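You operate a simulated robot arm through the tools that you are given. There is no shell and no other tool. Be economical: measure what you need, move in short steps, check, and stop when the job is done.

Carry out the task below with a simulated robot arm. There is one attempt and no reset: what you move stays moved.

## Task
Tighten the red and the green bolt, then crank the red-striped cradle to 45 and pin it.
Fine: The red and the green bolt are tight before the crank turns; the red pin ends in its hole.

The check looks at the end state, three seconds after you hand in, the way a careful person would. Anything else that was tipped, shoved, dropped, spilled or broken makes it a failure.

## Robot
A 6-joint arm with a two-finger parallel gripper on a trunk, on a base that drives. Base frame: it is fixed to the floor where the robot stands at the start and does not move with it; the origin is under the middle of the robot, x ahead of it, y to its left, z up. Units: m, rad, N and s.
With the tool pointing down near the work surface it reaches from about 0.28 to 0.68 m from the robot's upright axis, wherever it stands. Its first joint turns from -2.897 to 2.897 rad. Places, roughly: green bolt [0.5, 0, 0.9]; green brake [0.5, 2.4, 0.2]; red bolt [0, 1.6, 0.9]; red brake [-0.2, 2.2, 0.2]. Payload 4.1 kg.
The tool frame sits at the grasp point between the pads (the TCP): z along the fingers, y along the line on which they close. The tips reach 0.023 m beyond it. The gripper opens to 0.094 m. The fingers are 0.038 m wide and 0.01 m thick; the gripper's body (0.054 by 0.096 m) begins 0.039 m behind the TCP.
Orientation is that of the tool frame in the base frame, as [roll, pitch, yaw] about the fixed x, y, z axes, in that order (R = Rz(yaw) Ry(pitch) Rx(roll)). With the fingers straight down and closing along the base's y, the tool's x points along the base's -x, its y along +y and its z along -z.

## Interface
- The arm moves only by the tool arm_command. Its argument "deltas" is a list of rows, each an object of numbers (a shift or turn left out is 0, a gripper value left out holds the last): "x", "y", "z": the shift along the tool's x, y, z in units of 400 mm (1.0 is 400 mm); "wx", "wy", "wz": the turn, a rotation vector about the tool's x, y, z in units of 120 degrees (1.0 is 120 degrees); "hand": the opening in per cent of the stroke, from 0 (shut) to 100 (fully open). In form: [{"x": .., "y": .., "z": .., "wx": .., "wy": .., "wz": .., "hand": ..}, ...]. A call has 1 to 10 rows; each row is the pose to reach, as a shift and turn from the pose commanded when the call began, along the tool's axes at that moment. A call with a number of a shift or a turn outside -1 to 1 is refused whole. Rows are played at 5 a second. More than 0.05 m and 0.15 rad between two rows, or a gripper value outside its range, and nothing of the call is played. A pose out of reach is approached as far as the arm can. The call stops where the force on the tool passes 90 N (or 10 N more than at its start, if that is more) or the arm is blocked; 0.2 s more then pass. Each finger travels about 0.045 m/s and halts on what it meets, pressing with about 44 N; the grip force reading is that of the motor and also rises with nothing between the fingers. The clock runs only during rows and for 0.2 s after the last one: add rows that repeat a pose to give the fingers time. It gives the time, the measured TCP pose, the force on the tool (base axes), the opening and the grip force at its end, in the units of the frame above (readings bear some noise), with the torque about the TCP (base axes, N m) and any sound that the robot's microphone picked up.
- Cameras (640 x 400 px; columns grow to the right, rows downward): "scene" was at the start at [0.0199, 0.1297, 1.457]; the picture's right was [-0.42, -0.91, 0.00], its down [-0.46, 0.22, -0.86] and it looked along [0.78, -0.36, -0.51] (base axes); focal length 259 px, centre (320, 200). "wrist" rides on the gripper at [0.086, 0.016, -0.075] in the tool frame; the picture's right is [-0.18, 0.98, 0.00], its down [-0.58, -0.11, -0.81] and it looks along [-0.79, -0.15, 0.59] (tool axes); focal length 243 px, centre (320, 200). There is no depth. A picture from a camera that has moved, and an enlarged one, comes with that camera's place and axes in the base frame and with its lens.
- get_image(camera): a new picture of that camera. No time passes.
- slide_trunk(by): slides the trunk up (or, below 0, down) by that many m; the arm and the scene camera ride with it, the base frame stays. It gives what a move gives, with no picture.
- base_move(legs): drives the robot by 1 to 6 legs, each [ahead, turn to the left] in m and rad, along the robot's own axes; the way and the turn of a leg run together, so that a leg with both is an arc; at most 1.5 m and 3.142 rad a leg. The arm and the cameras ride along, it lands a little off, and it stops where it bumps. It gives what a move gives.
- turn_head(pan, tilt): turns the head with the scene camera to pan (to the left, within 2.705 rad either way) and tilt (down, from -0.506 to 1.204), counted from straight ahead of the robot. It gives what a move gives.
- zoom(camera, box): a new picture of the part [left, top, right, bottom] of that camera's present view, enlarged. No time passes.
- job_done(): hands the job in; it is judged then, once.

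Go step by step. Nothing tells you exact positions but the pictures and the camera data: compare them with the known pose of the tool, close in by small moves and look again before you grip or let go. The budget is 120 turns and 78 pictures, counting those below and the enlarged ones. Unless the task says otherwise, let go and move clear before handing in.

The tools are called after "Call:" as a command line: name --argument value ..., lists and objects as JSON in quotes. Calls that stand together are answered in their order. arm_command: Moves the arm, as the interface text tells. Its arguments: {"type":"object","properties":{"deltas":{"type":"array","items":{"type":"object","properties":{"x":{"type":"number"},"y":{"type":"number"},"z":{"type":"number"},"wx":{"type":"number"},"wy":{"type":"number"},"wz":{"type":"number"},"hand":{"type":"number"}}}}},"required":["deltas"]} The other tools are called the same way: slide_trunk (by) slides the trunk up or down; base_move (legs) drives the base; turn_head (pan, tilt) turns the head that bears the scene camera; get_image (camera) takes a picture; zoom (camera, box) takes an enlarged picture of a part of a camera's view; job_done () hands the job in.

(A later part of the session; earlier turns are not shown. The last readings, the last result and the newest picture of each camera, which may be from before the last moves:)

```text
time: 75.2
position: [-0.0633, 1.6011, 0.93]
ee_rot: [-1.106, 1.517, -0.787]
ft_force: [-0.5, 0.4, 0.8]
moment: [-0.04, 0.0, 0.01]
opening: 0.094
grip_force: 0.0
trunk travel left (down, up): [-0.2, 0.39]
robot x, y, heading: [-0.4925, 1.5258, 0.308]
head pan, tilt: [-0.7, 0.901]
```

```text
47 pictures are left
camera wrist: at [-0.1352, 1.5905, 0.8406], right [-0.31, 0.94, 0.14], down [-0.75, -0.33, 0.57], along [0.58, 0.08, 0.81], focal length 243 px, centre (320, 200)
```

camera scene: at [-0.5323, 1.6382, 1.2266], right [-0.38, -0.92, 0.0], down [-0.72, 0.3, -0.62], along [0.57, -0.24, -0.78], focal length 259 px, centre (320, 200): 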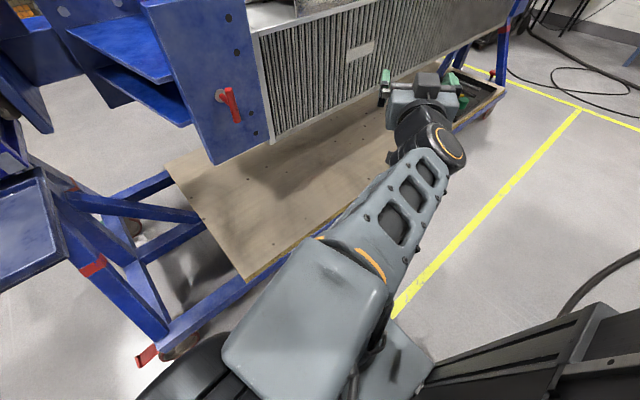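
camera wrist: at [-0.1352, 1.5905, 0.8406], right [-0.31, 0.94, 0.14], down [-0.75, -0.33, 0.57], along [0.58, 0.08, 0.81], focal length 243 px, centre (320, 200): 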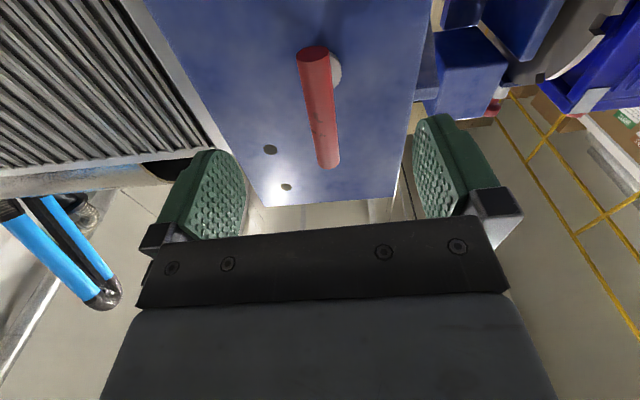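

Bar centred between the pads about 6 cm ahead; advancing and gripping.

Call:
arm_command --deltas '[{"z": 0.05, "y": 0.008}, {"z": 0.1, "y": 0.008}, {"z": 0.148, "y": 0.008}, {"z": 0.148, "y": 0.008, "hand": 0}, {"z": 0.148, "y": 0.008, "hand": 0}, {"z": 0.148, "y": 0.008, "hand": 0}, {"z": 0.148, "y": 0.008, "hand": 0}, {"z": 0.148, "y": 0.008, "hand": 0}, {"z": 0.148, "y": 0.008, "hand": 0}]'

Call:
get_image --camera "wrist"

```text
time: 77.2
position: [-0.0078, 1.6217, 0.9309]
ee_rot: [-1.059, 1.521, -0.743]
ft_force: [5.9, -13.1, 3.3]
moment: [1.41, 0.81, 0.11]
opening: 0.0169
grip_force: 44.9
trunk travel left (down, up): [-0.2, 0.39]
robot x, y, heading: [-0.4911, 1.5266, 0.305]
head pan, tilt: [-0.7, 0.901]
```

```text
46 pictures are left
camera wrist: at [-0.0805, 1.611, 0.8414], right [-0.31, 0.94, 0.14], down [-0.75, -0.34, 0.57], along [0.58, 0.07, 0.81], focal length 243 px, centre (320, 200)
```

wrist: 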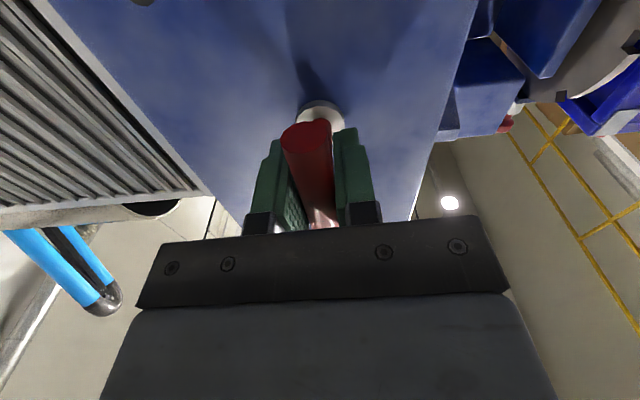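

Gripped. Turning clockwise.

Call:
arm_command --deltas '[{"y": -0.005, "wz": 0.06}, {"y": -0.005, "wz": 0.12}, {"y": -0.005, "wz": 0.18}, {"y": -0.005, "wz": 0.24}, {"y": -0.005, "wz": 0.3}, {"y": -0.005, "wz": 0.36}]'

Call:
arm_command --deltas '[{"wz": 0.06}, {"wz": 0.12}, {"wz": 0.18}, {"wz": 0.24}, {"wz": 0.3}, {"wz": 0.36}, {"wz": 0.42}, {"wz": 0.48}]'

Call:
get_image --camera "wrist"

```text
time: 78.6
position: [-0.0073, 1.6207, 0.9304]
ee_rot: [1.541, 0.86, 1.866]
ft_force: [4.3, -7.0, -10.5]
moment: [0.3, -1.11, -0.79]
opening: 0.0159
grip_force: 45.0
trunk travel left (down, up): [-0.2, 0.39]
robot x, y, heading: [-0.4922, 1.5251, 0.31]
head pan, tilt: [-0.7, 0.901]
```

```text
time: 80.4
position: [-0.0073, 1.6205, 0.9312]
ee_rot: [1.55, -0.143, 1.889]
ft_force: [2.4, -15.5, -20.2]
moment: [-0.04, -0.07, -0.87]
opening: 0.016
grip_force: 45.0
trunk travel left (down, up): [-0.2, 0.39]
robot x, y, heading: [-0.4908, 1.523, 0.307]
head pan, tilt: [-0.7, 0.901]
```

```text
45 pictures are left
camera wrist: at [-0.1049, 1.6765, 0.9565], right [0.08, -0.31, 0.95], down [-0.59, -0.78, -0.21], along [0.8, -0.54, -0.25], focal length 243 px, centre (320, 200)
```

wrist: 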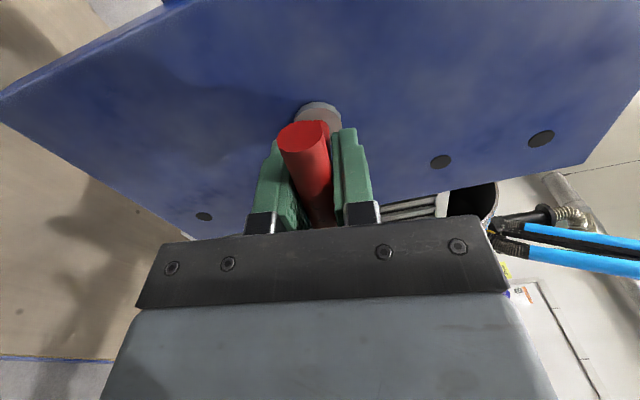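

Call:
arm_command --deltas '[{"wz": 0.06}, {"wz": 0.12}, {"wz": 0.18}, {"wz": 0.24}, {"wz": 0.3}, {"wz": 0.36}, {"wz": 0.42}, {"wz": 0.48}]'

Call:
arm_command --deltas '[{"wz": 0.06}, {"wz": 0.12}, {"wz": 0.18}, {"wz": 0.24}, {"wz": 0.3}, {"wz": 0.36}, {"wz": 0.42}, {"wz": 0.48}]'

```text
time: 82.2
position: [-0.0076, 1.6225, 0.9299]
ee_rot: [1.521, -1.149, 1.937]
ft_force: [4.5, -3.1, -19.2]
moment: [-0.3, 0.77, -0.37]
opening: 0.0158
grip_force: 45.5
trunk travel left (down, up): [-0.2, 0.39]
robot x, y, heading: [-0.4904, 1.5256, 0.309]
head pan, tilt: [-0.7, 0.901]
```

```text
time: 84.0
position: [-0.0067, 1.6218, 0.9302]
ee_rot: [-1.528, -0.987, -1.287]
ft_force: [-4.8, -4.9, -18.2]
moment: [0.36, -1.14, -0.63]
opening: 0.016
grip_force: 44.6
trunk travel left (down, up): [-0.2, 0.39]
robot x, y, heading: [-0.4949, 1.525, 0.306]
head pan, tilt: [-0.7, 0.901]
```

Call:
arm_command --deltas '[{"wz": 0.06}, {"wz": 0.12}, {"wz": 0.18}, {"wz": 0.24}, {"wz": 0.3}, {"wz": 0.36}, {"wz": 0.42}, {"wz": 0.48}]'

Call:
arm_command --deltas '[{"wz": 0.04}, {"wz": 0.08}, {"wz": 0.12}]'

Call:
get_image --camera "wrist"

```text
time: 85.8
position: [-0.0078, 1.6211, 0.9304]
ee_rot: [-1.551, 0.011, -1.25]
ft_force: [1.4, -13.1, -20.5]
moment: [-1.76, -0.81, -0.48]
opening: 0.0158
grip_force: 44.9
trunk travel left (down, up): [-0.2, 0.39]
robot x, y, heading: [-0.4938, 1.5262, 0.308]
head pan, tilt: [-0.7, 0.901]
```

```text
time: 86.6
position: [-0.0081, 1.6232, 0.9309]
ee_rot: [-1.548, 0.263, -1.244]
ft_force: [1.9, -6.7, -17.6]
moment: [-2.31, -0.95, 0.45]
opening: 0.0261
grip_force: 44.6
trunk travel left (down, up): [-0.2, 0.39]
robot x, y, heading: [-0.49, 1.5257, 0.314]
head pan, tilt: [-0.7, 0.901]
```

```text
44 pictures are left
camera wrist: at [-0.053, 1.5242, 0.8899], right [-0.12, 0.42, -0.9], down [-0.94, 0.25, 0.24], along [0.33, 0.87, 0.36], focal length 243 px, centre (320, 200)
```

wrist: 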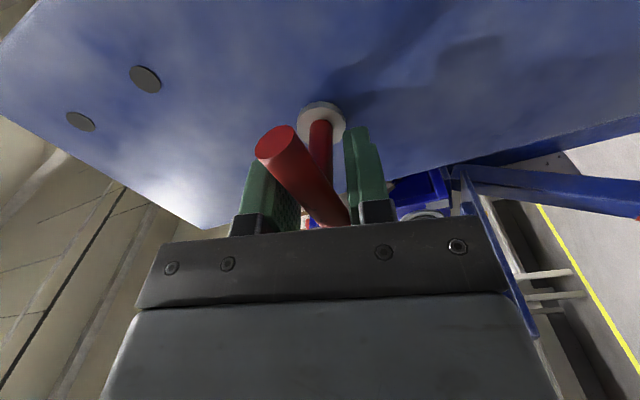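

Red bolt is tight too (same stop, −2.5 N m, bar horizontal). Releasing, backing off and unwinding the wrist, then looking at the crank end.

Call:
arm_command --deltas '[{"hand": 60}, {"hand": 100}, {"hand": 100}, {"hand": 100}, {"hand": 100}, {"z": -0.1}, {"z": -0.18}, {"z": -0.18}]'

Call:
arm_command --deltas '[{"wz": -0.07}, {"wz": -0.14}, {"wz": -0.21}, {"wz": -0.28}, {"wz": -0.35}, {"wz": -0.42}, {"wz": -0.49}, {"wz": -0.56}, {"wz": -0.63}, {"wz": -0.7}]'

Call:
arm_command --deltas '[{"wz": -0.07}, {"wz": -0.14}, {"wz": -0.21}, {"wz": -0.28}, {"wz": -0.35}, {"wz": -0.42}, {"wz": -0.49}, {"wz": -0.56}, {"wz": -0.63}, {"wz": -0.7}]'

Call:
arm_command --deltas '[{"wz": -0.07}, {"wz": -0.14}, {"wz": -0.21}, {"wz": -0.28}, {"wz": -0.35}, {"wz": -0.42}, {"wz": -0.49}, {"wz": -0.56}, {"wz": -0.63}, {"wz": -0.7}]'

Call:
turn_head --pan 0.5 --tilt 0.4

Call:
get_image --camera "scene"

Call:
zoom --camera "scene" --box '[300, 60, 560, 260]'

```text
time: 88.4
position: [-0.0689, 1.5973, 0.9362]
ee_rot: [-1.548, 0.263, -1.244]
ft_force: [0.3, -0.1, -0.6]
moment: [0.0, 0.0, -0.01]
opening: 0.0938
grip_force: 0.1
out of reach, approached as far as the arm can: row 7, 8
trunk travel left (down, up): [-0.2, 0.39]
robot x, y, heading: [-0.4914, 1.5224, 0.306]
head pan, tilt: [-0.7, 0.901]
```

```text
time: 90.6
position: [-0.0661, 1.5992, 0.9375]
ee_rot: [-1.505, -1.202, -1.315]
ft_force: [0.3, -0.1, 0.6]
moment: [0.0, -0.01, -0.01]
opening: 0.0939
grip_force: 0.0
trunk travel left (down, up): [-0.2, 0.39]
robot x, y, heading: [-0.4911, 1.5222, 0.307]
head pan, tilt: [-0.7, 0.901]
```

```text
time: 92.8
position: [-0.0674, 1.5972, 0.9381]
ee_rot: [1.544, -0.473, 1.905]
ft_force: [-0.1, 0.3, 0.3]
moment: [-0.01, 0.0, -0.01]
opening: 0.0938
grip_force: 0.2
trunk travel left (down, up): [-0.2, 0.39]
robot x, y, heading: [-0.4941, 1.5265, 0.308]
head pan, tilt: [-0.7, 0.901]
```

```text
time: 95.0
position: [-0.0673, 1.5988, 0.9371]
ee_rot: [1.527, 0.993, 1.854]
ft_force: [0.6, 0.5, -0.8]
moment: [-0.02, 0.02, 0.01]
opening: 0.094
grip_force: 0.1
trunk travel left (down, up): [-0.2, 0.39]
robot x, y, heading: [-0.4921, 1.5234, 0.313]
head pan, tilt: [-0.7, 0.901]
```

```text
time: 96.4
position: [-0.0682, 1.598, 0.9368]
ee_rot: [1.527, 0.991, 1.853]
ft_force: [-0.2, 0.1, -0.3]
moment: [-0.03, -0.02, -0.02]
opening: 0.0939
grip_force: 0.0
trunk travel left (down, up): [-0.2, 0.39]
robot x, y, heading: [-0.4963, 1.5234, 0.306]
head pan, tilt: [0.499, 0.4]
```

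```text
43 pictures are left
camera scene: at [-0.5378, 1.7333, 1.2695], right [0.72, -0.69, 0.0], down [-0.27, -0.28, -0.92], along [0.64, 0.66, -0.39], focal length 259 px, centre (320, 200)
```

scene: 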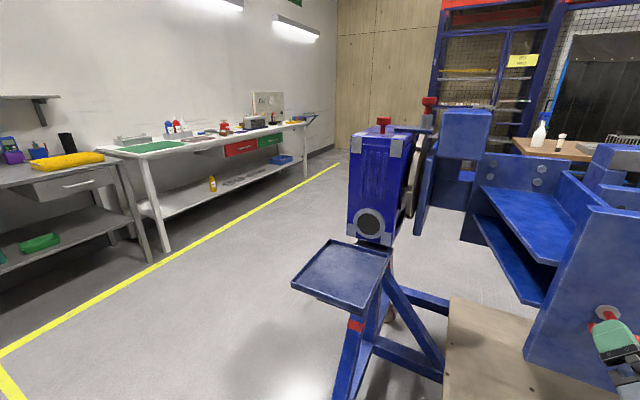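

```text
2.00 times, centred on (430, 160) of scene
camera zoom: at [-0.5378, 1.7333, 1.2695], right [0.72, -0.69, 0.0], down [-0.27, -0.28, -0.92], along [0.64, 0.66, -0.39], focal length 518 px, centre (100, 280)
```

zoom: 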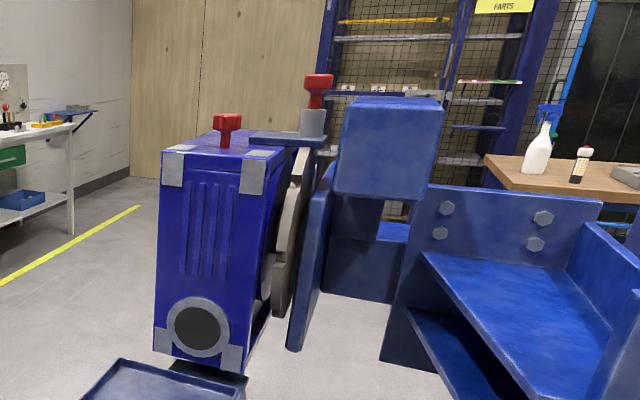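

The gearbox has an index disc and a red pin in a bushing above it; the crank isn't visible from here. I'll back off, turn parallel again and drive along to view the end face.

Call:
base_move --legs '[[-0.12, 0], [0, 1.565], [0.85, 0]]'

Call:
turn_head --pan -1.5 --tilt 0.4

Call:
get_image --camera "scene"

```text
time: 105.6
position: [-0.9352, 2.7199, 0.9383]
ee_rot: [1.529, 0.99, -2.866]
ft_force: [0.8, -0.5, 0.5]
moment: [-0.01, -0.03, 0.01]
opening: 0.094
grip_force: 0.1
trunk travel left (down, up): [-0.2, 0.39]
robot x, y, heading: [-0.8644, 2.2919, 1.866]
head pan, tilt: [0.499, 0.4]
```

```text
time: 107.5
position: [-0.9363, 2.7196, 0.9368]
ee_rot: [1.527, 0.991, -2.866]
ft_force: [0.7, 0.1, 0.1]
moment: [-0.02, 0.02, -0.01]
opening: 0.0939
grip_force: 0.0
trunk travel left (down, up): [-0.2, 0.39]
robot x, y, heading: [-0.8649, 2.2923, 1.869]
head pan, tilt: [-1.499, 0.4]
```

```text
41 pictures are left
camera scene: at [-0.9234, 2.2228, 1.2695], right [0.36, -0.93, 0.0], down [-0.36, -0.14, -0.92], along [0.86, 0.33, -0.39], focal length 259 px, centre (320, 200)
```

scene: 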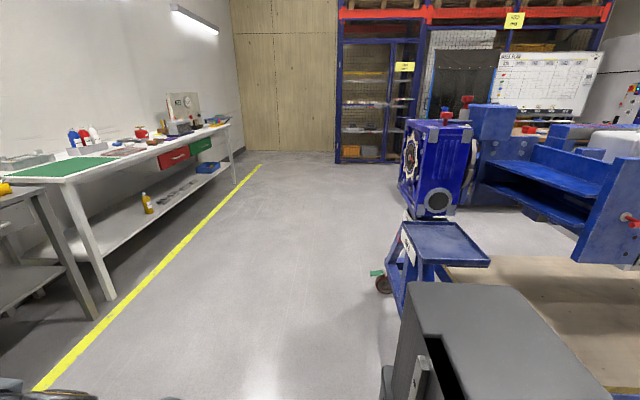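

Call:
zoom --camera "scene" --box '[380, 80, 540, 220]'

```text
2.86 times, centred on (460, 150) of scene
camera zoom: at [-0.9234, 2.2228, 1.2695], right [0.36, -0.93, 0.0], down [-0.36, -0.14, -0.92], along [0.86, 0.33, -0.39], focal length 739 px, centre (-80, 343)
```

zoom: 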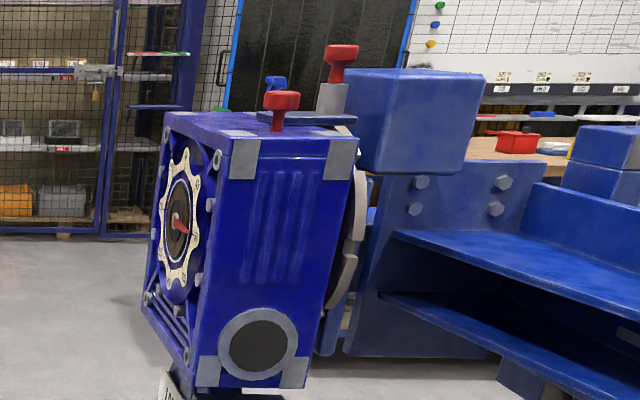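

There's a dial with a red pointer on the end face. I'll drive round to face the end.

Call:
base_move --legs '[[0.7, 0], [0, -1.87]]'

Call:
turn_head --pan -0.35 --tilt 0.4

Call:
get_image --camera "scene"

Call:
zoom --camera "scene" --box '[240, 60, 440, 240]'

```text
time: 116.0
position: [-0.6465, 2.8909, 0.9377]
ee_rot: [1.526, 0.991, 1.491]
ft_force: [1.1, 0.3, -0.4]
moment: [0.0, 0.0, 0.0]
opening: 0.094
grip_force: 0.0
trunk travel left (down, up): [-0.2, 0.39]
robot x, y, heading: [-1.0678, 2.9735, -0.058]
head pan, tilt: [-1.499, 0.4]
```

```text
time: 117.3
position: [-0.6472, 2.8912, 0.9381]
ee_rot: [1.526, 0.99, 1.491]
ft_force: [-0.2, 0.0, -1.2]
moment: [0.0, 0.0, 0.01]
opening: 0.0939
grip_force: 0.1
trunk travel left (down, up): [-0.2, 0.39]
robot x, y, heading: [-1.0699, 2.9735, -0.056]
head pan, tilt: [-0.351, 0.4]
```

```text
39 pictures are left
camera scene: at [-1.037, 3.1079, 1.2695], right [-0.4, -0.92, 0.0], down [-0.36, 0.15, -0.92], along [0.84, -0.37, -0.39], focal length 259 px, centre (320, 200)
```

scene: 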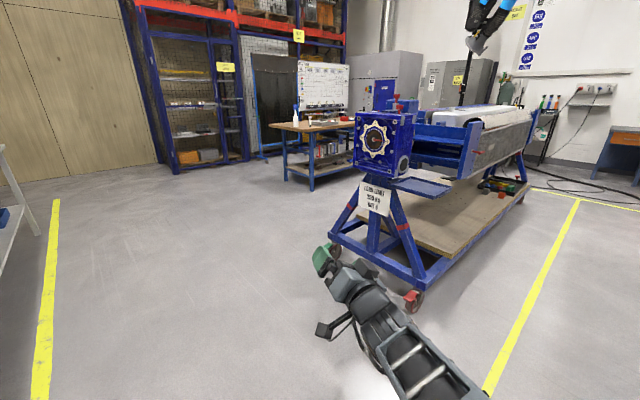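

```text
2.22 times, centred on (340, 150) of scene
camera zoom: at [-1.037, 3.1079, 1.2695], right [-0.4, -0.92, 0.0], down [-0.36, 0.15, -0.92], along [0.84, -0.37, -0.39], focal length 575 px, centre (276, 311)
```

zoom: 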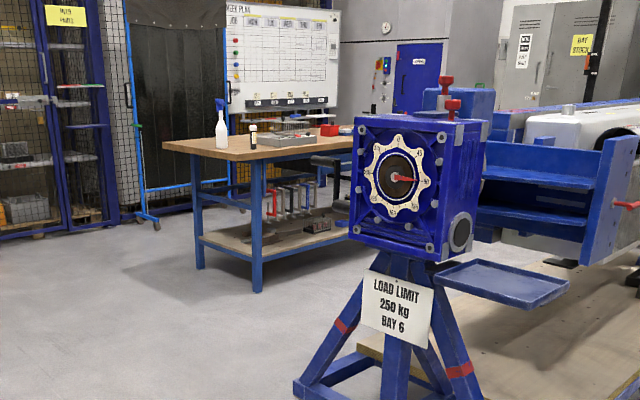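

Call:
zoom --camera "scene" --box '[345, 85, 425, 185]'

```text
4.00 times, centred on (385, 135) of scene
camera zoom: at [-1.037, 3.1079, 1.2695], right [-0.4, -0.92, 0.0], down [-0.36, 0.15, -0.92], along [0.84, -0.37, -0.39], focal length 1035 px, centre (60, 460)
```

zoom: 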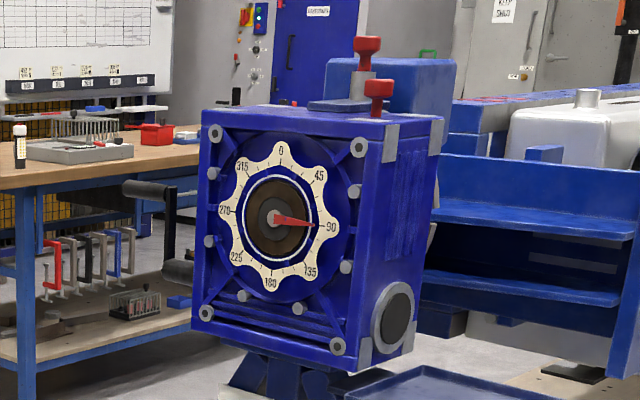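

The dial reads 90 now; the black crank grips are on the far side of the gearbox. I'll drive round the end to the far side.

Call:
base_move --legs '[[0, 0.15], [1.1, 0], [0.95, 0], [0, -1.7]]'

Call:
turn_head --pan -0.6 --tilt 0.5

Call:
get_image --camera "scene"

```text
time: 132.4
position: [0.908, 2.783, 0.9377]
ee_rot: [1.527, 0.99, -0.061]
ft_force: [0.2, 0.1, -0.5]
moment: [-0.02, 0.01, -0.03]
opening: 0.0939
grip_force: 0.1
trunk travel left (down, up): [-0.2, 0.39]
robot x, y, heading: [0.98, 3.2098, -1.606]
head pan, tilt: [-0.351, 0.4]
```

```text
time: 133.2
position: [0.9057, 2.7814, 0.9368]
ee_rot: [1.525, 0.989, -0.061]
ft_force: [0.7, 0.4, -0.1]
moment: [-0.01, -0.01, -0.04]
opening: 0.0937
grip_force: 0.0
trunk travel left (down, up): [-0.2, 0.39]
robot x, y, heading: [0.9786, 3.2054, -1.605]
head pan, tilt: [-0.6, 0.499]
```

```text
36 pictures are left
camera scene: at [1.0937, 3.1889, 1.2604], right [-0.8, 0.59, 0.0], down [0.28, 0.38, -0.88], along [-0.52, -0.71, -0.48], focal length 259 px, centre (320, 200)
```

scene: 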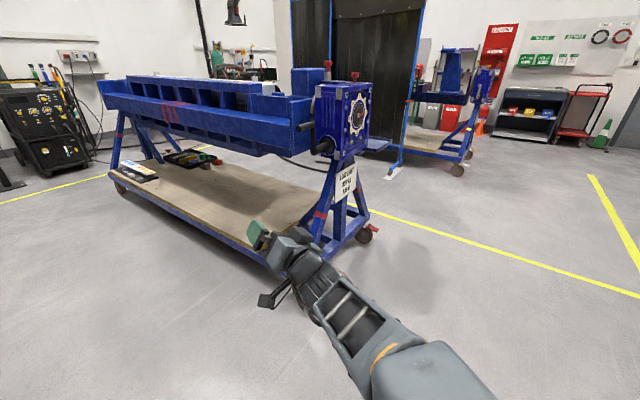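

The three red stripes confirm this cradle. Zooming on the crank and pins.

Call:
zoom --camera "scene" --box '[275, 60, 385, 170]'

```text
3.64 times, centred on (330, 115) of scene
camera zoom: at [1.0937, 3.1889, 1.2604], right [-0.8, 0.59, 0.0], down [0.28, 0.38, -0.88], along [-0.52, -0.71, -0.48], focal length 941 px, centre (284, 509)
```

zoom: 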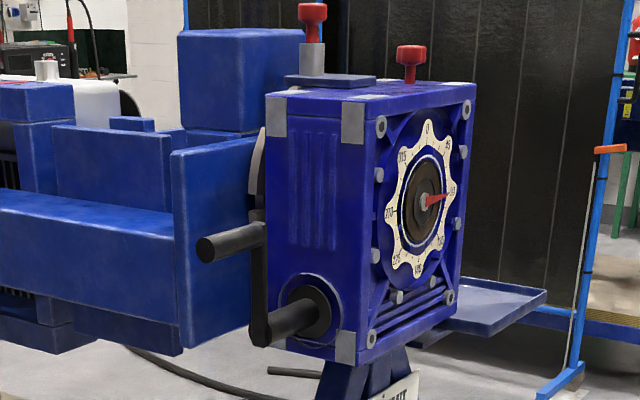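

Crank: shaft end at about (0.447, 2.267, 0.893), grip straight up at about (0.50, 2.28, 1.013), radius ~0.12. I'll stand 1.8 m out along the normal, facing it, with clearance.

Call:
base_move --legs '[[0, 0.165], [0.738, 0], [0, -1.38]]'

Call:
turn_head --pan -0.2 --tilt 0.35

Call:
get_image --camera "scene"

```text
time: 141.3
position: [0.6504, 2.397, 0.9376]
ee_rot: [1.529, 0.989, -1.28]
ft_force: [0.5, -0.7, -0.5]
moment: [-0.01, -0.01, 0.0]
opening: 0.0939
grip_force: 0.0
trunk travel left (down, up): [-0.2, 0.39]
robot x, y, heading: [1.076, 2.4754, -2.827]
head pan, tilt: [-0.6, 0.499]
```

```text
time: 142.2
position: [0.6493, 2.3965, 0.9379]
ee_rot: [1.527, 0.991, -1.282]
ft_force: [-0.1, 0.7, -0.5]
moment: [0.0, -0.01, -0.03]
opening: 0.0943
grip_force: 0.1
trunk travel left (down, up): [-0.2, 0.39]
robot x, y, heading: [1.0765, 2.4728, -2.824]
head pan, tilt: [-0.201, 0.351]
```

```text
34 pictures are left
camera scene: at [1.0885, 2.3233, 1.2741], right [-0.11, 0.99, 0.0], down [0.34, 0.04, -0.94], along [-0.93, -0.1, -0.34], focal length 259 px, centre (320, 200)
```

scene: 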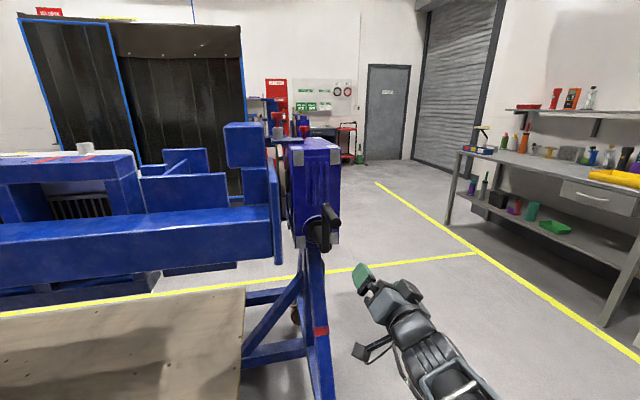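

Call:
zoom --camera "scene" --box '[250, 95, 370, 265]'

```text
2.35 times, centred on (310, 180) of scene
camera zoom: at [1.0885, 2.3233, 1.2741], right [-0.11, 0.99, 0.0], down [0.34, 0.04, -0.94], along [-0.93, -0.1, -0.34], focal length 609 px, centre (344, 247)
```

zoom: 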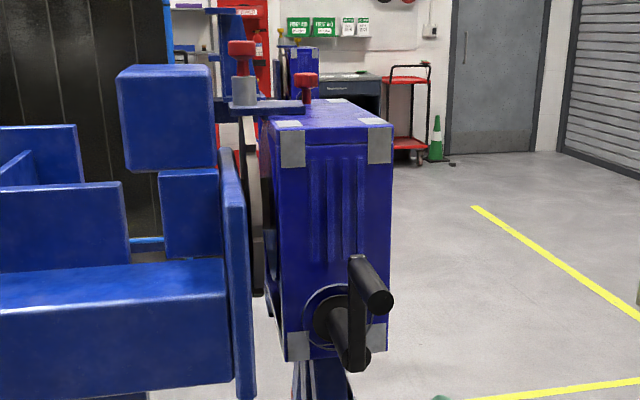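

I'll roll the tool 180° so the wrist camera sits on top, looking down and forward, then raise the trunk to view the pins.

Call:
arm_command --deltas '[{"wz": 0.07}, {"wz": 0.14}, {"wz": 0.21}, {"wz": 0.28}, {"wz": 0.35}, {"wz": 0.42}, {"wz": 0.49}, {"wz": 0.56}, {"wz": 0.63}, {"wz": 0.7}]'

Call:
arm_command --deltas '[{"wz": 0.07}, {"wz": 0.14}, {"wz": 0.21}, {"wz": 0.28}, {"wz": 0.35}, {"wz": 0.42}, {"wz": 0.49}, {"wz": 0.523}]'

Call:
slide_trunk --by 0.25

Call:
get_image --camera "wrist"

```text
time: 144.4
position: [0.6501, 2.396, 0.9381]
ee_rot: [1.543, -0.48, -1.231]
ft_force: [-0.2, -0.1, 0.0]
moment: [0.01, -0.01, 0.06]
opening: 0.0939
grip_force: 0.0
trunk travel left (down, up): [-0.2, 0.39]
robot x, y, heading: [1.0752, 2.4735, -2.826]
head pan, tilt: [-0.201, 0.351]
```

```text
time: 146.2
position: [0.6505, 2.3964, 0.9366]
ee_rot: [-0.08, -1.546, 0.407]
ft_force: [-0.2, 0.6, -0.2]
moment: [0.05, -0.01, 0.0]
opening: 0.094
grip_force: 0.0
trunk travel left (down, up): [-0.2, 0.39]
robot x, y, heading: [1.0761, 2.4724, -2.831]
head pan, tilt: [-0.201, 0.351]
```

```text
time: 148.8
position: [0.6508, 2.3977, 1.1882]
ee_rot: [0.01, -1.546, 0.318]
ft_force: [0.1, 0.1, 1.0]
moment: [0.0, 0.0, -0.02]
opening: 0.094
grip_force: 0.0
trunk travel left (down, up): [-0.45, 0.14]
robot x, y, heading: [1.0763, 2.4735, -2.829]
head pan, tilt: [-0.201, 0.351]
```

```text
32 pictures are left
camera wrist: at [0.7175, 2.4372, 1.2715], right [-0.32, 0.93, -0.18], down [0.79, 0.15, -0.6], along [-0.53, -0.34, -0.78], focal length 243 px, centre (320, 200)
```

wrist: 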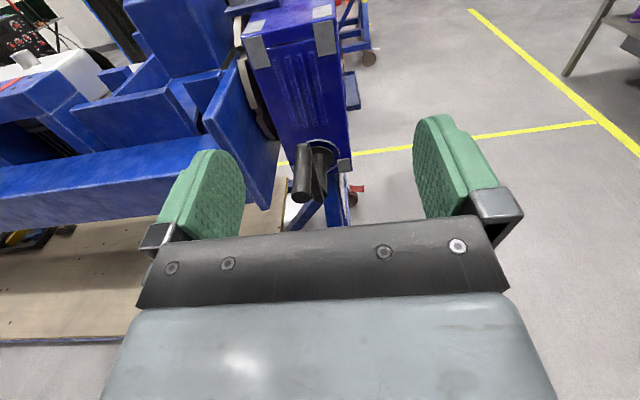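

Zooming with the raised scene camera on the pins.

Call:
zoom --camera "scene" --box '[250, 160, 330, 230]'

```text
5.71 times, centred on (290, 195) of scene
camera zoom: at [1.0885, 2.3232, 1.524], right [-0.11, 0.99, 0.0], down [0.34, 0.04, -0.94], along [-0.93, -0.11, -0.34], focal length 1479 px, centre (491, 229)
```

zoom: 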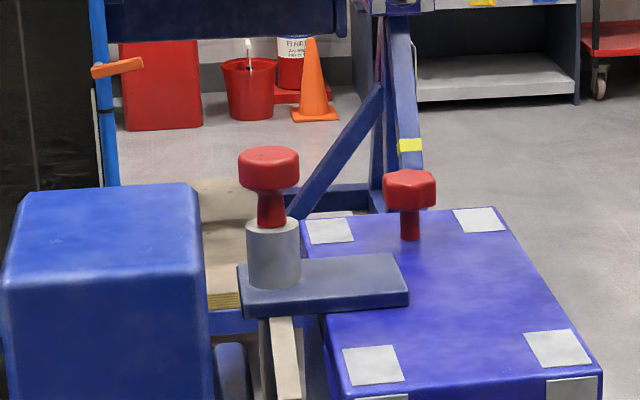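

The mushroom knob on the bushing over the index disc is the index pin; the hex knob looks like a gearbox plug. First I'll line the gripper up with the crank grip.

Call:
slide_trunk --by -0.2

Call:
arm_command --deltas '[{"y": -0.08, "x": 0.03}, {"y": -0.1625, "x": 0.0625}, {"y": -0.1625, "x": 0.0625}]'

Call:
get_image --camera "wrist"

```text
time: 150.9
position: [0.6507, 2.396, 0.9867]
ee_rot: [0.011, -1.546, 0.315]
ft_force: [-0.5, -0.8, -1.1]
moment: [0.01, -0.01, -0.02]
opening: 0.0939
grip_force: 0.1
trunk travel left (down, up): [-0.25, 0.34]
robot x, y, heading: [1.071, 2.4745, -2.825]
head pan, tilt: [-0.201, 0.351]
```

```text
time: 151.7
position: [0.6591, 2.3557, 0.9923]
ee_rot: [-2.975, -1.533, -2.983]
ft_force: [-0.7, 0.4, 0.5]
moment: [0.03, -0.01, 0.03]
opening: 0.094
grip_force: 0.1
out of reach, approached as far as the arm can: row 2, 3
trunk travel left (down, up): [-0.25, 0.34]
robot x, y, heading: [1.0734, 2.4749, -2.828]
head pan, tilt: [-0.201, 0.351]
```

```text
30 pictures are left
camera wrist: at [0.7203, 2.394, 1.0818], right [-0.31, 0.93, -0.19], down [0.82, 0.16, -0.55], along [-0.48, -0.33, -0.81], focal length 243 px, centre (320, 200)
```

wrist: 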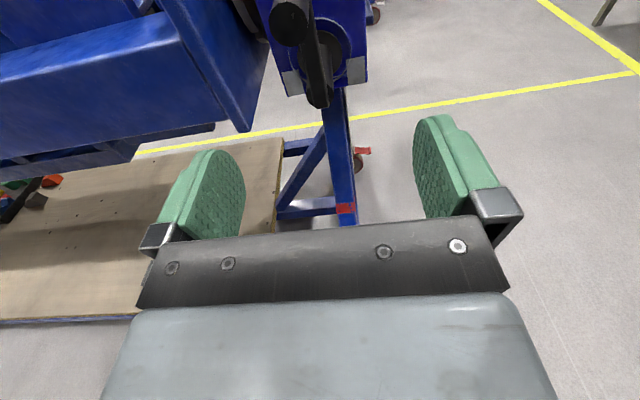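

Grip's outer end is at about (0.546, 2.300, 1.018). I'll extend outward a bit and line up with it.

Call:
arm_command --deltas '[{"z": 0.09, "y": 0.01, "x": 0.0125}, {"z": 0.18, "y": 0.01, "x": 0.0125}, {"z": 0.18, "y": 0.01, "x": 0.0125}]'

Call:
get_image --camera "wrist"

```text
time: 152.5
position: [0.6012, 2.3436, 1.0212]
ee_rot: [0.028, -1.548, 0.305]
ft_force: [-0.7, -0.4, 0.3]
moment: [-0.01, -0.02, 0.0]
opening: 0.0942
grip_force: 0.0
out of reach, approached as far as the arm can: row 1, 2, 3
trunk travel left (down, up): [-0.25, 0.34]
robot x, y, heading: [1.0767, 2.4716, -2.832]
head pan, tilt: [-0.201, 0.351]
```

```text
29 pictures are left
camera wrist: at [0.6679, 2.3848, 1.105], right [-0.33, 0.93, -0.18], down [0.78, 0.16, -0.6], along [-0.53, -0.34, -0.78], focal length 243 px, centre (320, 200)
```

wrist: 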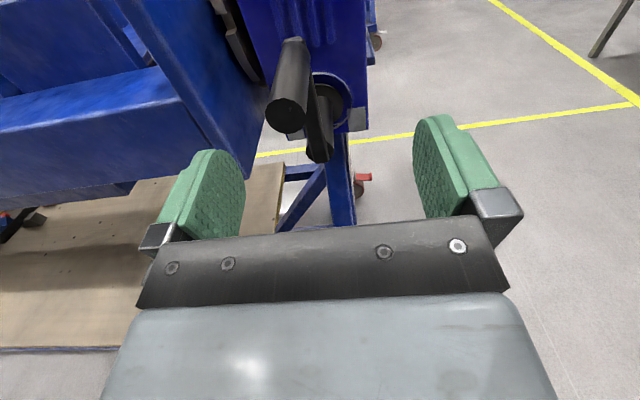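

Reach is limited in this posture; I'll lower the trunk by 0.12 and re-raise the tool so the arm works higher relative to its shoulder.

Call:
slide_trunk --by -0.12

Call:
arm_command --deltas '[{"x": 0.06}, {"x": 0.12}, {"x": 0.18}, {"x": 0.24}, {"x": 0.3}, {"x": 0.3}]'

```text
time: 154.0
position: [0.6007, 2.3449, 0.8996]
ee_rot: [0.015, -1.549, 0.318]
ft_force: [0.2, 0.6, -0.1]
moment: [0.01, 0.01, -0.02]
opening: 0.0943
grip_force: 0.2
trunk travel left (down, up): [-0.13, 0.46]
robot x, y, heading: [1.0761, 2.471, -2.822]
head pan, tilt: [-0.201, 0.351]
```

```text
time: 155.4
position: [0.6065, 2.3443, 1.0199]
ee_rot: [0.026, -1.548, 0.306]
ft_force: [-0.2, 0.3, 0.1]
moment: [0.02, 0.01, -0.01]
opening: 0.0941
grip_force: 0.2
trunk travel left (down, up): [-0.13, 0.46]
robot x, y, heading: [1.0777, 2.4738, -2.826]
head pan, tilt: [-0.201, 0.351]
```

Call:
arm_command --deltas '[{"y": -0.03, "x": -0.005}, {"y": -0.06, "x": -0.01}, {"y": -0.06, "x": -0.01}]'

Call:
get_image --camera "wrist"

```text
time: 156.2
position: [0.612, 2.3212, 1.0157]
ee_rot: [0.044, -1.548, 0.287]
ft_force: [-0.4, 0.4, -0.4]
moment: [0.0, 0.01, 0.02]
opening: 0.0938
grip_force: 0.0
out of reach, approached as far as the arm can: row 2
trunk travel left (down, up): [-0.13, 0.46]
robot x, y, heading: [1.0721, 2.473, -2.831]
head pan, tilt: [-0.201, 0.351]
```

```text
28 pictures are left
camera wrist: at [0.6794, 2.3625, 1.1007], right [-0.32, 0.93, -0.18], down [0.79, 0.16, -0.6], along [-0.53, -0.34, -0.78], focal length 243 px, centre (320, 200)
```

wrist: 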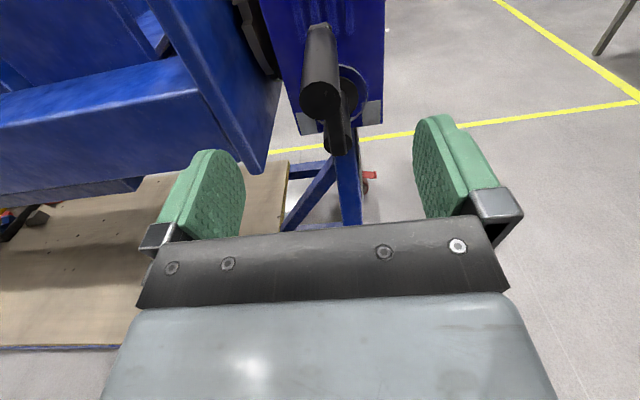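

Aligned with the grip. Advancing and closing.

Call:
arm_command --deltas '[{"z": 0.075}, {"z": 0.15}, {"z": 0.225}, {"z": 0.29}, {"z": 0.29, "hand": 0}, {"z": 0.29, "hand": 0}, {"z": 0.29, "hand": 0}, {"z": 0.29, "hand": 0}, {"z": 0.29, "hand": 0}, {"z": 0.29, "hand": 0}]'

Call:
get_image --camera "wrist"

```text
time: 158.4
position: [0.5056, 2.2867, 1.0176]
ee_rot: [-0.044, -1.552, 0.383]
ft_force: [79.1, 18.2, -30.1]
moment: [-0.58, -0.44, -3.05]
opening: 0.0283
grip_force: 45.1
trunk travel left (down, up): [-0.13, 0.46]
robot x, y, heading: [1.0762, 2.4707, -2.83]
head pan, tilt: [-0.201, 0.351]
```

```text
27 pictures are left
camera wrist: at [0.5732, 2.3276, 1.1034], right [-0.33, 0.93, -0.18], down [0.79, 0.16, -0.6], along [-0.52, -0.34, -0.78], focal length 243 px, centre (320, 200)
```

wrist: 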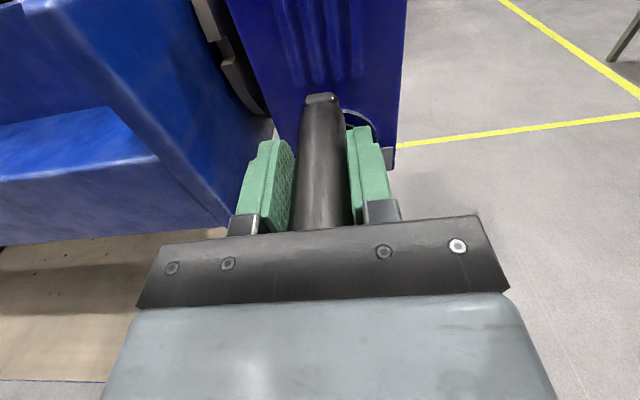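

The grip's end touches the palm. I'll ease off by about 12 mm and regrip.

Call:
arm_command --deltas '[{"hand": 60}, {"hand": 60, "z": -0.015}, {"hand": 60, "z": -0.033}, {"hand": 0, "z": -0.033}, {"hand": 0, "z": -0.033}, {"hand": 0, "z": -0.033}, {"hand": 0, "z": -0.033}]'

```text
time: 160.0
position: [0.5131, 2.2891, 1.0191]
ee_rot: [0.014, -1.549, 0.323]
ft_force: [-12.4, -10.0, 10.1]
moment: [-0.3, 0.04, -2.26]
opening: 0.0286
grip_force: 45.2
trunk travel left (down, up): [-0.13, 0.46]
robot x, y, heading: [1.0793, 2.4703, -2.825]
head pan, tilt: [-0.201, 0.351]
```

Gripped well. Testing a small crank move toward +a (30°), watching forces.

Call:
arm_command --deltas '[{"y": 0.053, "x": -0.0046}, {"y": 0.104, "x": -0.0184}, {"y": 0.1525, "x": -0.041}, {"y": 0.1525, "x": -0.041}]'

Call:
zoom --camera "scene" --box '[200, 80, 400, 260]'

```text
time: 161.1
position: [0.5022, 2.3287, 1.0047]
ee_rot: [0.036, -1.524, 0.406]
ft_force: [62.2, -77.2, 24.6]
moment: [0.07, -0.4, -1.48]
opening: 0.0839
grip_force: 47.8
trunk travel left (down, up): [-0.13, 0.46]
robot x, y, heading: [1.0695, 2.4718, -2.768]
head pan, tilt: [-0.201, 0.351]
stopped in row 4: the arm was blocked; the commanded pose is now the measured one
```

```text
2.22 times, centred on (300, 170) of scene
camera zoom: at [1.1294, 2.2428, 1.1992], right [-0.17, 0.98, 0.07], down [0.31, 0.12, -0.94], along [-0.94, -0.14, -0.32], focal length 575 px, centre (364, 267)
```

zoom: 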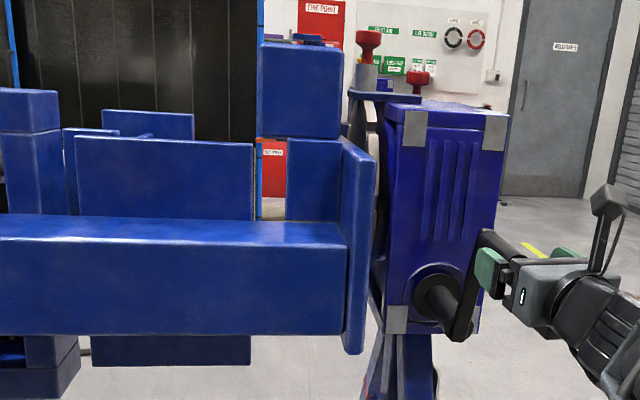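

The crank moved about 17° then jammed: the index pin is evidently seated. I'll release the crank, back off, and go pull the pin first.

Call:
arm_command --deltas '[{"hand": 100, "y": -0.03}, {"hand": 100, "y": -0.06}, {"hand": 100, "y": -0.06}, {"hand": 100, "y": -0.06}, {"hand": 100, "y": -0.06}]'

Call:
arm_command --deltas '[{"z": -0.1}, {"z": -0.2}, {"z": -0.29}, {"z": -0.29}]'

Call:
get_image --camera "wrist"

```text
time: 161.4
position: [0.489, 2.3222, 1.0024]
ee_rot: [-0.552, -1.485, 1.105]
ft_force: [257.3, 19.2, -23.3]
moment: [0.09, 3.06, 0.15]
opening: 0.0938
grip_force: 0.2
trunk travel left (down, up): [-0.13, 0.46]
robot x, y, heading: [1.0505, 2.4602, -2.633]
head pan, tilt: [-0.201, 0.351]
stopped in row 1: the force on the tool passed its limit (the readings are from after the stop); the commanded pose is now the measured one
```

```text
time: 161.7
position: [0.4903, 2.3064, 1.0078]
ee_rot: [-0.154, -1.341, 1.139]
ft_force: [174.8, -26.1, 1.4]
moment: [1.42, 0.34, -2.69]
opening: 0.0942
grip_force: 0.9
trunk travel left (down, up): [-0.13, 0.46]
robot x, y, heading: [1.0168, 2.4366, -2.435]
head pan, tilt: [-0.201, 0.351]
stopped in row 1: the arm was blocked; the commanded pose is now the measured one
```

```text
25 pictures are left
camera wrist: at [0.5255, 2.394, 1.0736], right [-0.84, 0.5, -0.21], down [0.47, 0.47, -0.74], along [-0.27, -0.72, -0.63], focal length 243 px, centre (320, 200)
```

wrist: 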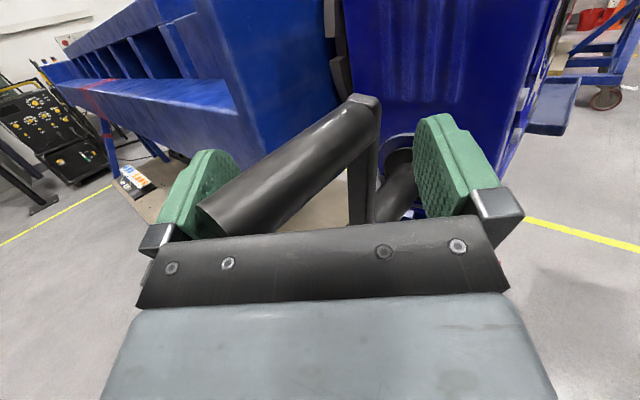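

Contact is pushing the base around. I'll back the base straight off, which slides the open gripper off the grip.

Call:
base_move --legs '[[-0.2, 0]]'

Call:
get_image --camera "wrist"

```text
time: 162.4
position: [0.499, 2.3193, 1.0265]
ee_rot: [0.17, -1.193, 1.265]
ft_force: [133.8, 2.3, 19.4]
moment: [0.96, -3.1, 2.44]
opening: 0.0943
grip_force: 0.8
trunk travel left (down, up): [-0.13, 0.46]
robot x, y, heading: [0.9998, 2.4099, -2.228]
head pan, tilt: [-0.201, 0.351]
stopped in leg 1: the robot was blocked; the commanded pose is now the measured one
```

```text
24 pictures are left
camera wrist: at [0.5007, 2.4212, 1.0801], right [-0.99, 0.08, -0.11], down [0.14, 0.53, -0.84], along [-0.01, -0.85, -0.53], focal length 243 px, centre (320, 200)
```

wrist: 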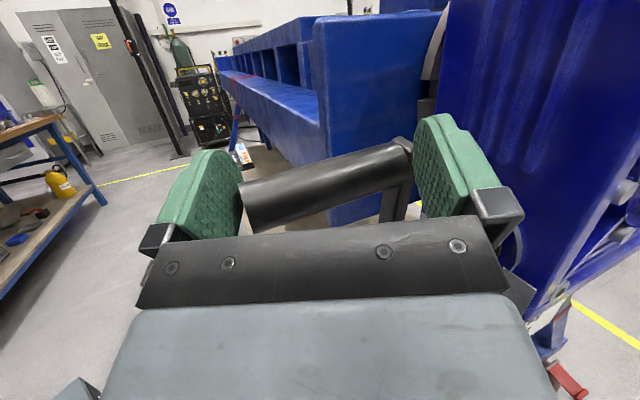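

Call:
arm_command --deltas '[{"z": -0.06, "y": -0.03}, {"z": -0.14, "y": -0.05}, {"z": -0.22, "y": -0.06}]'

```text
time: 162.7
position: [0.428, 2.3891, 0.9761]
ee_rot: [-0.008, -1.145, 1.438]
ft_force: [1.0, -4.9, 2.0]
moment: [0.03, -0.04, -0.17]
opening: 0.0942
grip_force: 0.1
trunk travel left (down, up): [-0.13, 0.46]
robot x, y, heading: [0.9979, 2.4121, -2.233]
head pan, tilt: [-0.201, 0.351]
stopped in row 1: the force on the tool passed its limit (the readings are from after the stop); the commanded pose is now the measured one
```

Tool is free. Moving it clear (+y, then +x away from the trolley).

Call:
arm_command --deltas '[{"z": -0.09, "x": 0.04}, {"z": -0.17, "x": 0.08}, {"z": -0.17, "x": 0.08, "y": -0.1}, {"z": -0.17, "x": 0.08, "y": -0.2}]'

Call:
turn_head --pan -0.75 --tilt 0.5

Call:
get_image --camera "scene"

```text
time: 163.7
position: [0.5205, 2.4173, 0.9906]
ee_rot: [0.042, -1.161, 1.42]
ft_force: [-2.3, 2.4, -1.8]
moment: [-0.1, 0.06, 0.21]
opening: 0.0941
grip_force: 0.0
out of reach, approached as far as the arm can: row 4
trunk travel left (down, up): [-0.13, 0.46]
robot x, y, heading: [0.9986, 2.4121, -2.229]
head pan, tilt: [-0.201, 0.351]
```

```text
time: 164.7
position: [0.5232, 2.416, 0.9923]
ee_rot: [0.053, -1.162, 1.411]
ft_force: [-0.6, 0.3, -0.3]
moment: [-0.01, 0.0, -0.02]
opening: 0.0941
grip_force: 0.2
trunk travel left (down, up): [-0.13, 0.46]
robot x, y, heading: [0.9977, 2.4101, -2.235]
head pan, tilt: [-0.75, 0.499]
```

```text
23 pictures are left
camera scene: at [1.0742, 2.3435, 1.1904], right [-0.16, 0.99, 0.0], down [0.47, 0.08, -0.88], along [-0.87, -0.14, -0.48], focal length 259 px, centre (320, 200)
```

scene: 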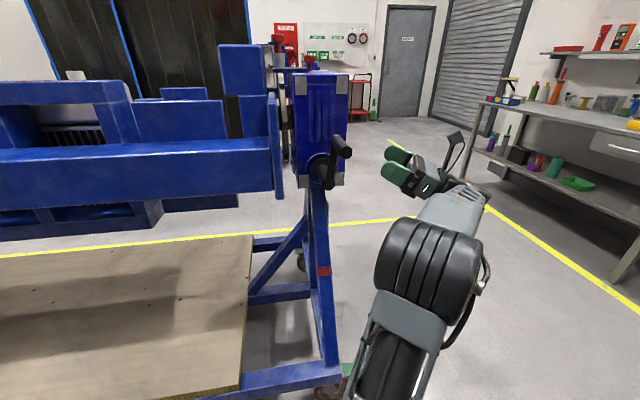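

Everything is still standing. New plan: work from the trolley's end, where I can reach the pin from above and see the dial. Backing away and re-posing the tool pointing down.

Call:
base_move --legs '[[-0.45, 0]]'

Call:
arm_command --deltas '[{"wy": -0.07}, {"wy": -0.14}, {"wy": -0.21}, {"wy": -0.28}, {"wy": -0.35}, {"wy": -0.42}, {"wy": -0.49}, {"wy": -0.56}, {"wy": -0.63}, {"wy": -0.7}]'

Call:
arm_command --deltas '[{"wy": -0.07}, {"wy": -0.14}, {"wy": -0.21}, {"wy": -0.25}]'

```text
time: 167.4
position: [0.7948, 2.7629, 0.9925]
ee_rot: [0.052, -1.162, 1.42]
ft_force: [0.5, 0.8, 0.3]
moment: [0.02, -0.02, -0.02]
opening: 0.0938
grip_force: 0.0
trunk travel left (down, up): [-0.13, 0.46]
robot x, y, heading: [1.2719, 2.7635, -2.217]
head pan, tilt: [-0.75, 0.499]
```

```text
time: 169.6
position: [0.7952, 2.7617, 0.9903]
ee_rot: [3.116, -0.509, -1.659]
ft_force: [0.9, 0.7, -1.8]
moment: [0.07, 0.05, 0.01]
opening: 0.0941
grip_force: 0.0
trunk travel left (down, up): [-0.13, 0.46]
robot x, y, heading: [1.2744, 2.7653, -2.221]
head pan, tilt: [-0.75, 0.499]
```

```text
time: 170.6
position: [0.8007, 2.7637, 0.9838]
ee_rot: [3.118, 0.012, -1.672]
ft_force: [-1.0, 1.5, 0.7]
moment: [0.0, -0.03, 0.0]
opening: 0.094
grip_force: 0.1
out of reach, approached as far as the arm can: row 1, 2, 3, 4
trunk travel left (down, up): [-0.13, 0.46]
robot x, y, heading: [1.2712, 2.7678, -2.22]
head pan, tilt: [-0.75, 0.499]
```

Now swing the arm to the front, raise the trunk, and drive round to the trolley end.

Call:
arm_command --deltas '[{"x": 0.1187, "y": -0.006, "wz": -0.0483}, {"x": 0.2363, "y": -0.024, "wz": -0.0967}, {"x": 0.3514, "y": -0.0538, "wz": -0.145}, {"x": 0.4629, "y": -0.095, "wz": -0.1933}, {"x": 0.5697, "y": -0.1473, "wz": -0.2417}, {"x": 0.6706, "y": -0.2102, "wz": -0.29}, {"x": 0.7647, "y": -0.2829, "wz": -0.3383}, {"x": 0.8509, "y": -0.3647, "wz": -0.3867}, {"x": 0.9284, "y": -0.4548, "wz": -0.435}]'

Call:
slide_trunk --by 0.4

Call:
base_move --legs '[[0, -1.163], [1.25, 0], [0, 2.13]]'

Call:
turn_head --pan 0.0 --tilt 0.5

Call:
get_image --camera "scene"

```text
time: 172.6
position: [0.9468, 2.3749, 0.9723]
ee_rot: [3.137, 0.022, -0.76]
ft_force: [-0.2, -0.4, 0.0]
moment: [-0.01, 0.0, -0.01]
opening: 0.0938
grip_force: 0.1
out of reach, approached as far as the arm can: row 9
trunk travel left (down, up): [-0.13, 0.46]
robot x, y, heading: [1.2698, 2.7666, -2.219]
head pan, tilt: [-0.75, 0.499]
```

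```text
time: 176.4
position: [0.9464, 2.3743, 1.3729]
ee_rot: [3.135, 0.022, -0.761]
ft_force: [-0.1, 0.4, -0.5]
moment: [0.02, -0.03, -0.02]
opening: 0.094
grip_force: 0.1
trunk travel left (down, up): [-0.53, 0.06]
robot x, y, heading: [1.2687, 2.7645, -2.218]
head pan, tilt: [-0.75, 0.499]
```

```text
time: 190.7
position: [0.1909, 2.5949, 1.3738]
ee_rot: [3.134, 0.022, 0.171]
ft_force: [-0.4, 0.1, 0.9]
moment: [0.0, -0.02, 0.0]
opening: 0.0943
grip_force: 0.1
trunk travel left (down, up): [-0.53, 0.06]
robot x, y, heading: [0.0767, 3.0909, -1.29]
head pan, tilt: [-0.75, 0.499]
```

```text
time: 191.8
position: [0.1931, 2.595, 1.3738]
ee_rot: [3.136, 0.024, 0.169]
ft_force: [0.1, -0.1, 0.0]
moment: [0.0, -0.01, 0.03]
opening: 0.0938
grip_force: 0.1
trunk travel left (down, up): [-0.53, 0.06]
robot x, y, heading: [0.072, 3.0866, -1.289]
head pan, tilt: [0.0, 0.499]
```

```text
22 pictures are left
camera scene: at [0.2392, 3.105, 1.5904], right [-0.96, -0.28, 0.0], down [-0.13, 0.46, -0.88], along [0.24, -0.84, -0.48], focal length 259 px, centre (320, 200)
```

scene: 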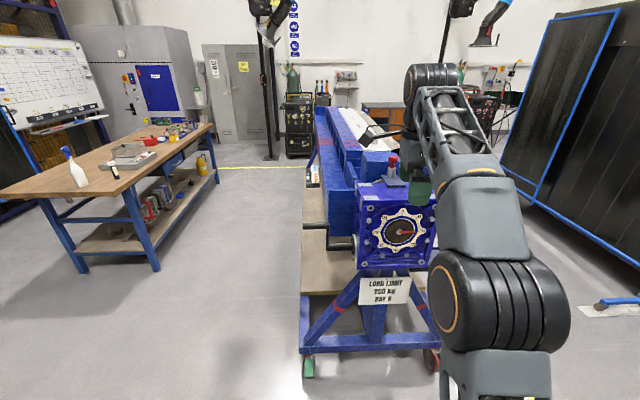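

Good view of the dial. Driving forward 0.36 m to get the pin in reach.

Call:
base_move --legs '[[0.36, 0]]'

Call:
turn_head --pan 0.0 --tilt 0.75

Call:
get_image --camera "scene"

Call:
get_image --camera "wrist"

```text
time: 194.1
position: [0.2886, 2.2569, 1.3732]
ee_rot: [3.136, 0.021, 0.169]
ft_force: [0.0, -0.6, -0.2]
moment: [-0.01, -0.01, 0.0]
opening: 0.0941
grip_force: 0.0
trunk travel left (down, up): [-0.53, 0.06]
robot x, y, heading: [0.1702, 2.747, -1.291]
head pan, tilt: [0.0, 0.499]
```

```text
time: 194.8
position: [0.289, 2.2553, 1.3728]
ee_rot: [3.134, 0.023, 0.166]
ft_force: [0.3, 0.4, -0.4]
moment: [-0.03, 0.02, -0.04]
opening: 0.094
grip_force: 0.1
trunk travel left (down, up): [-0.53, 0.06]
robot x, y, heading: [0.1708, 2.7511, -1.29]
head pan, tilt: [0.0, 0.75]
```

```text
21 pictures are left
camera scene: at [0.3344, 2.7737, 1.5685], right [-0.96, -0.28, 0.0], down [-0.19, 0.66, -0.73], along [0.2, -0.7, -0.68], focal length 259 px, centre (320, 200)
```

scene: 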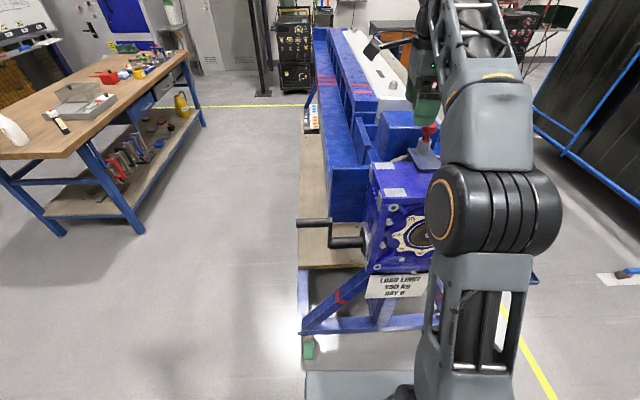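

```text
20 pictures are left
camera wrist: at [0.3777, 2.2558, 1.4447], right [-0.02, -1.0, 0.01], down [-0.57, 0.02, 0.82], along [-0.82, 0.01, -0.57], focal length 243 px, centre (320, 200)
```

wrist: 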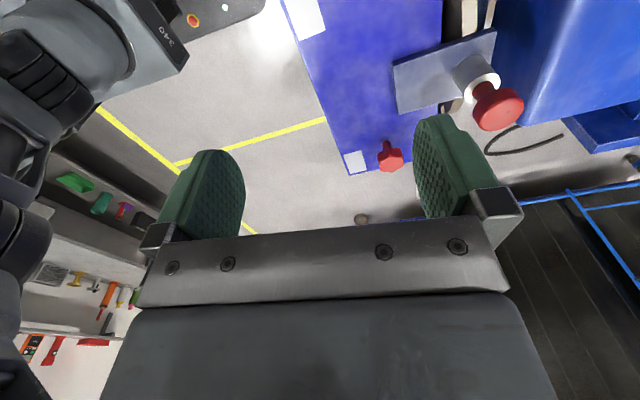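

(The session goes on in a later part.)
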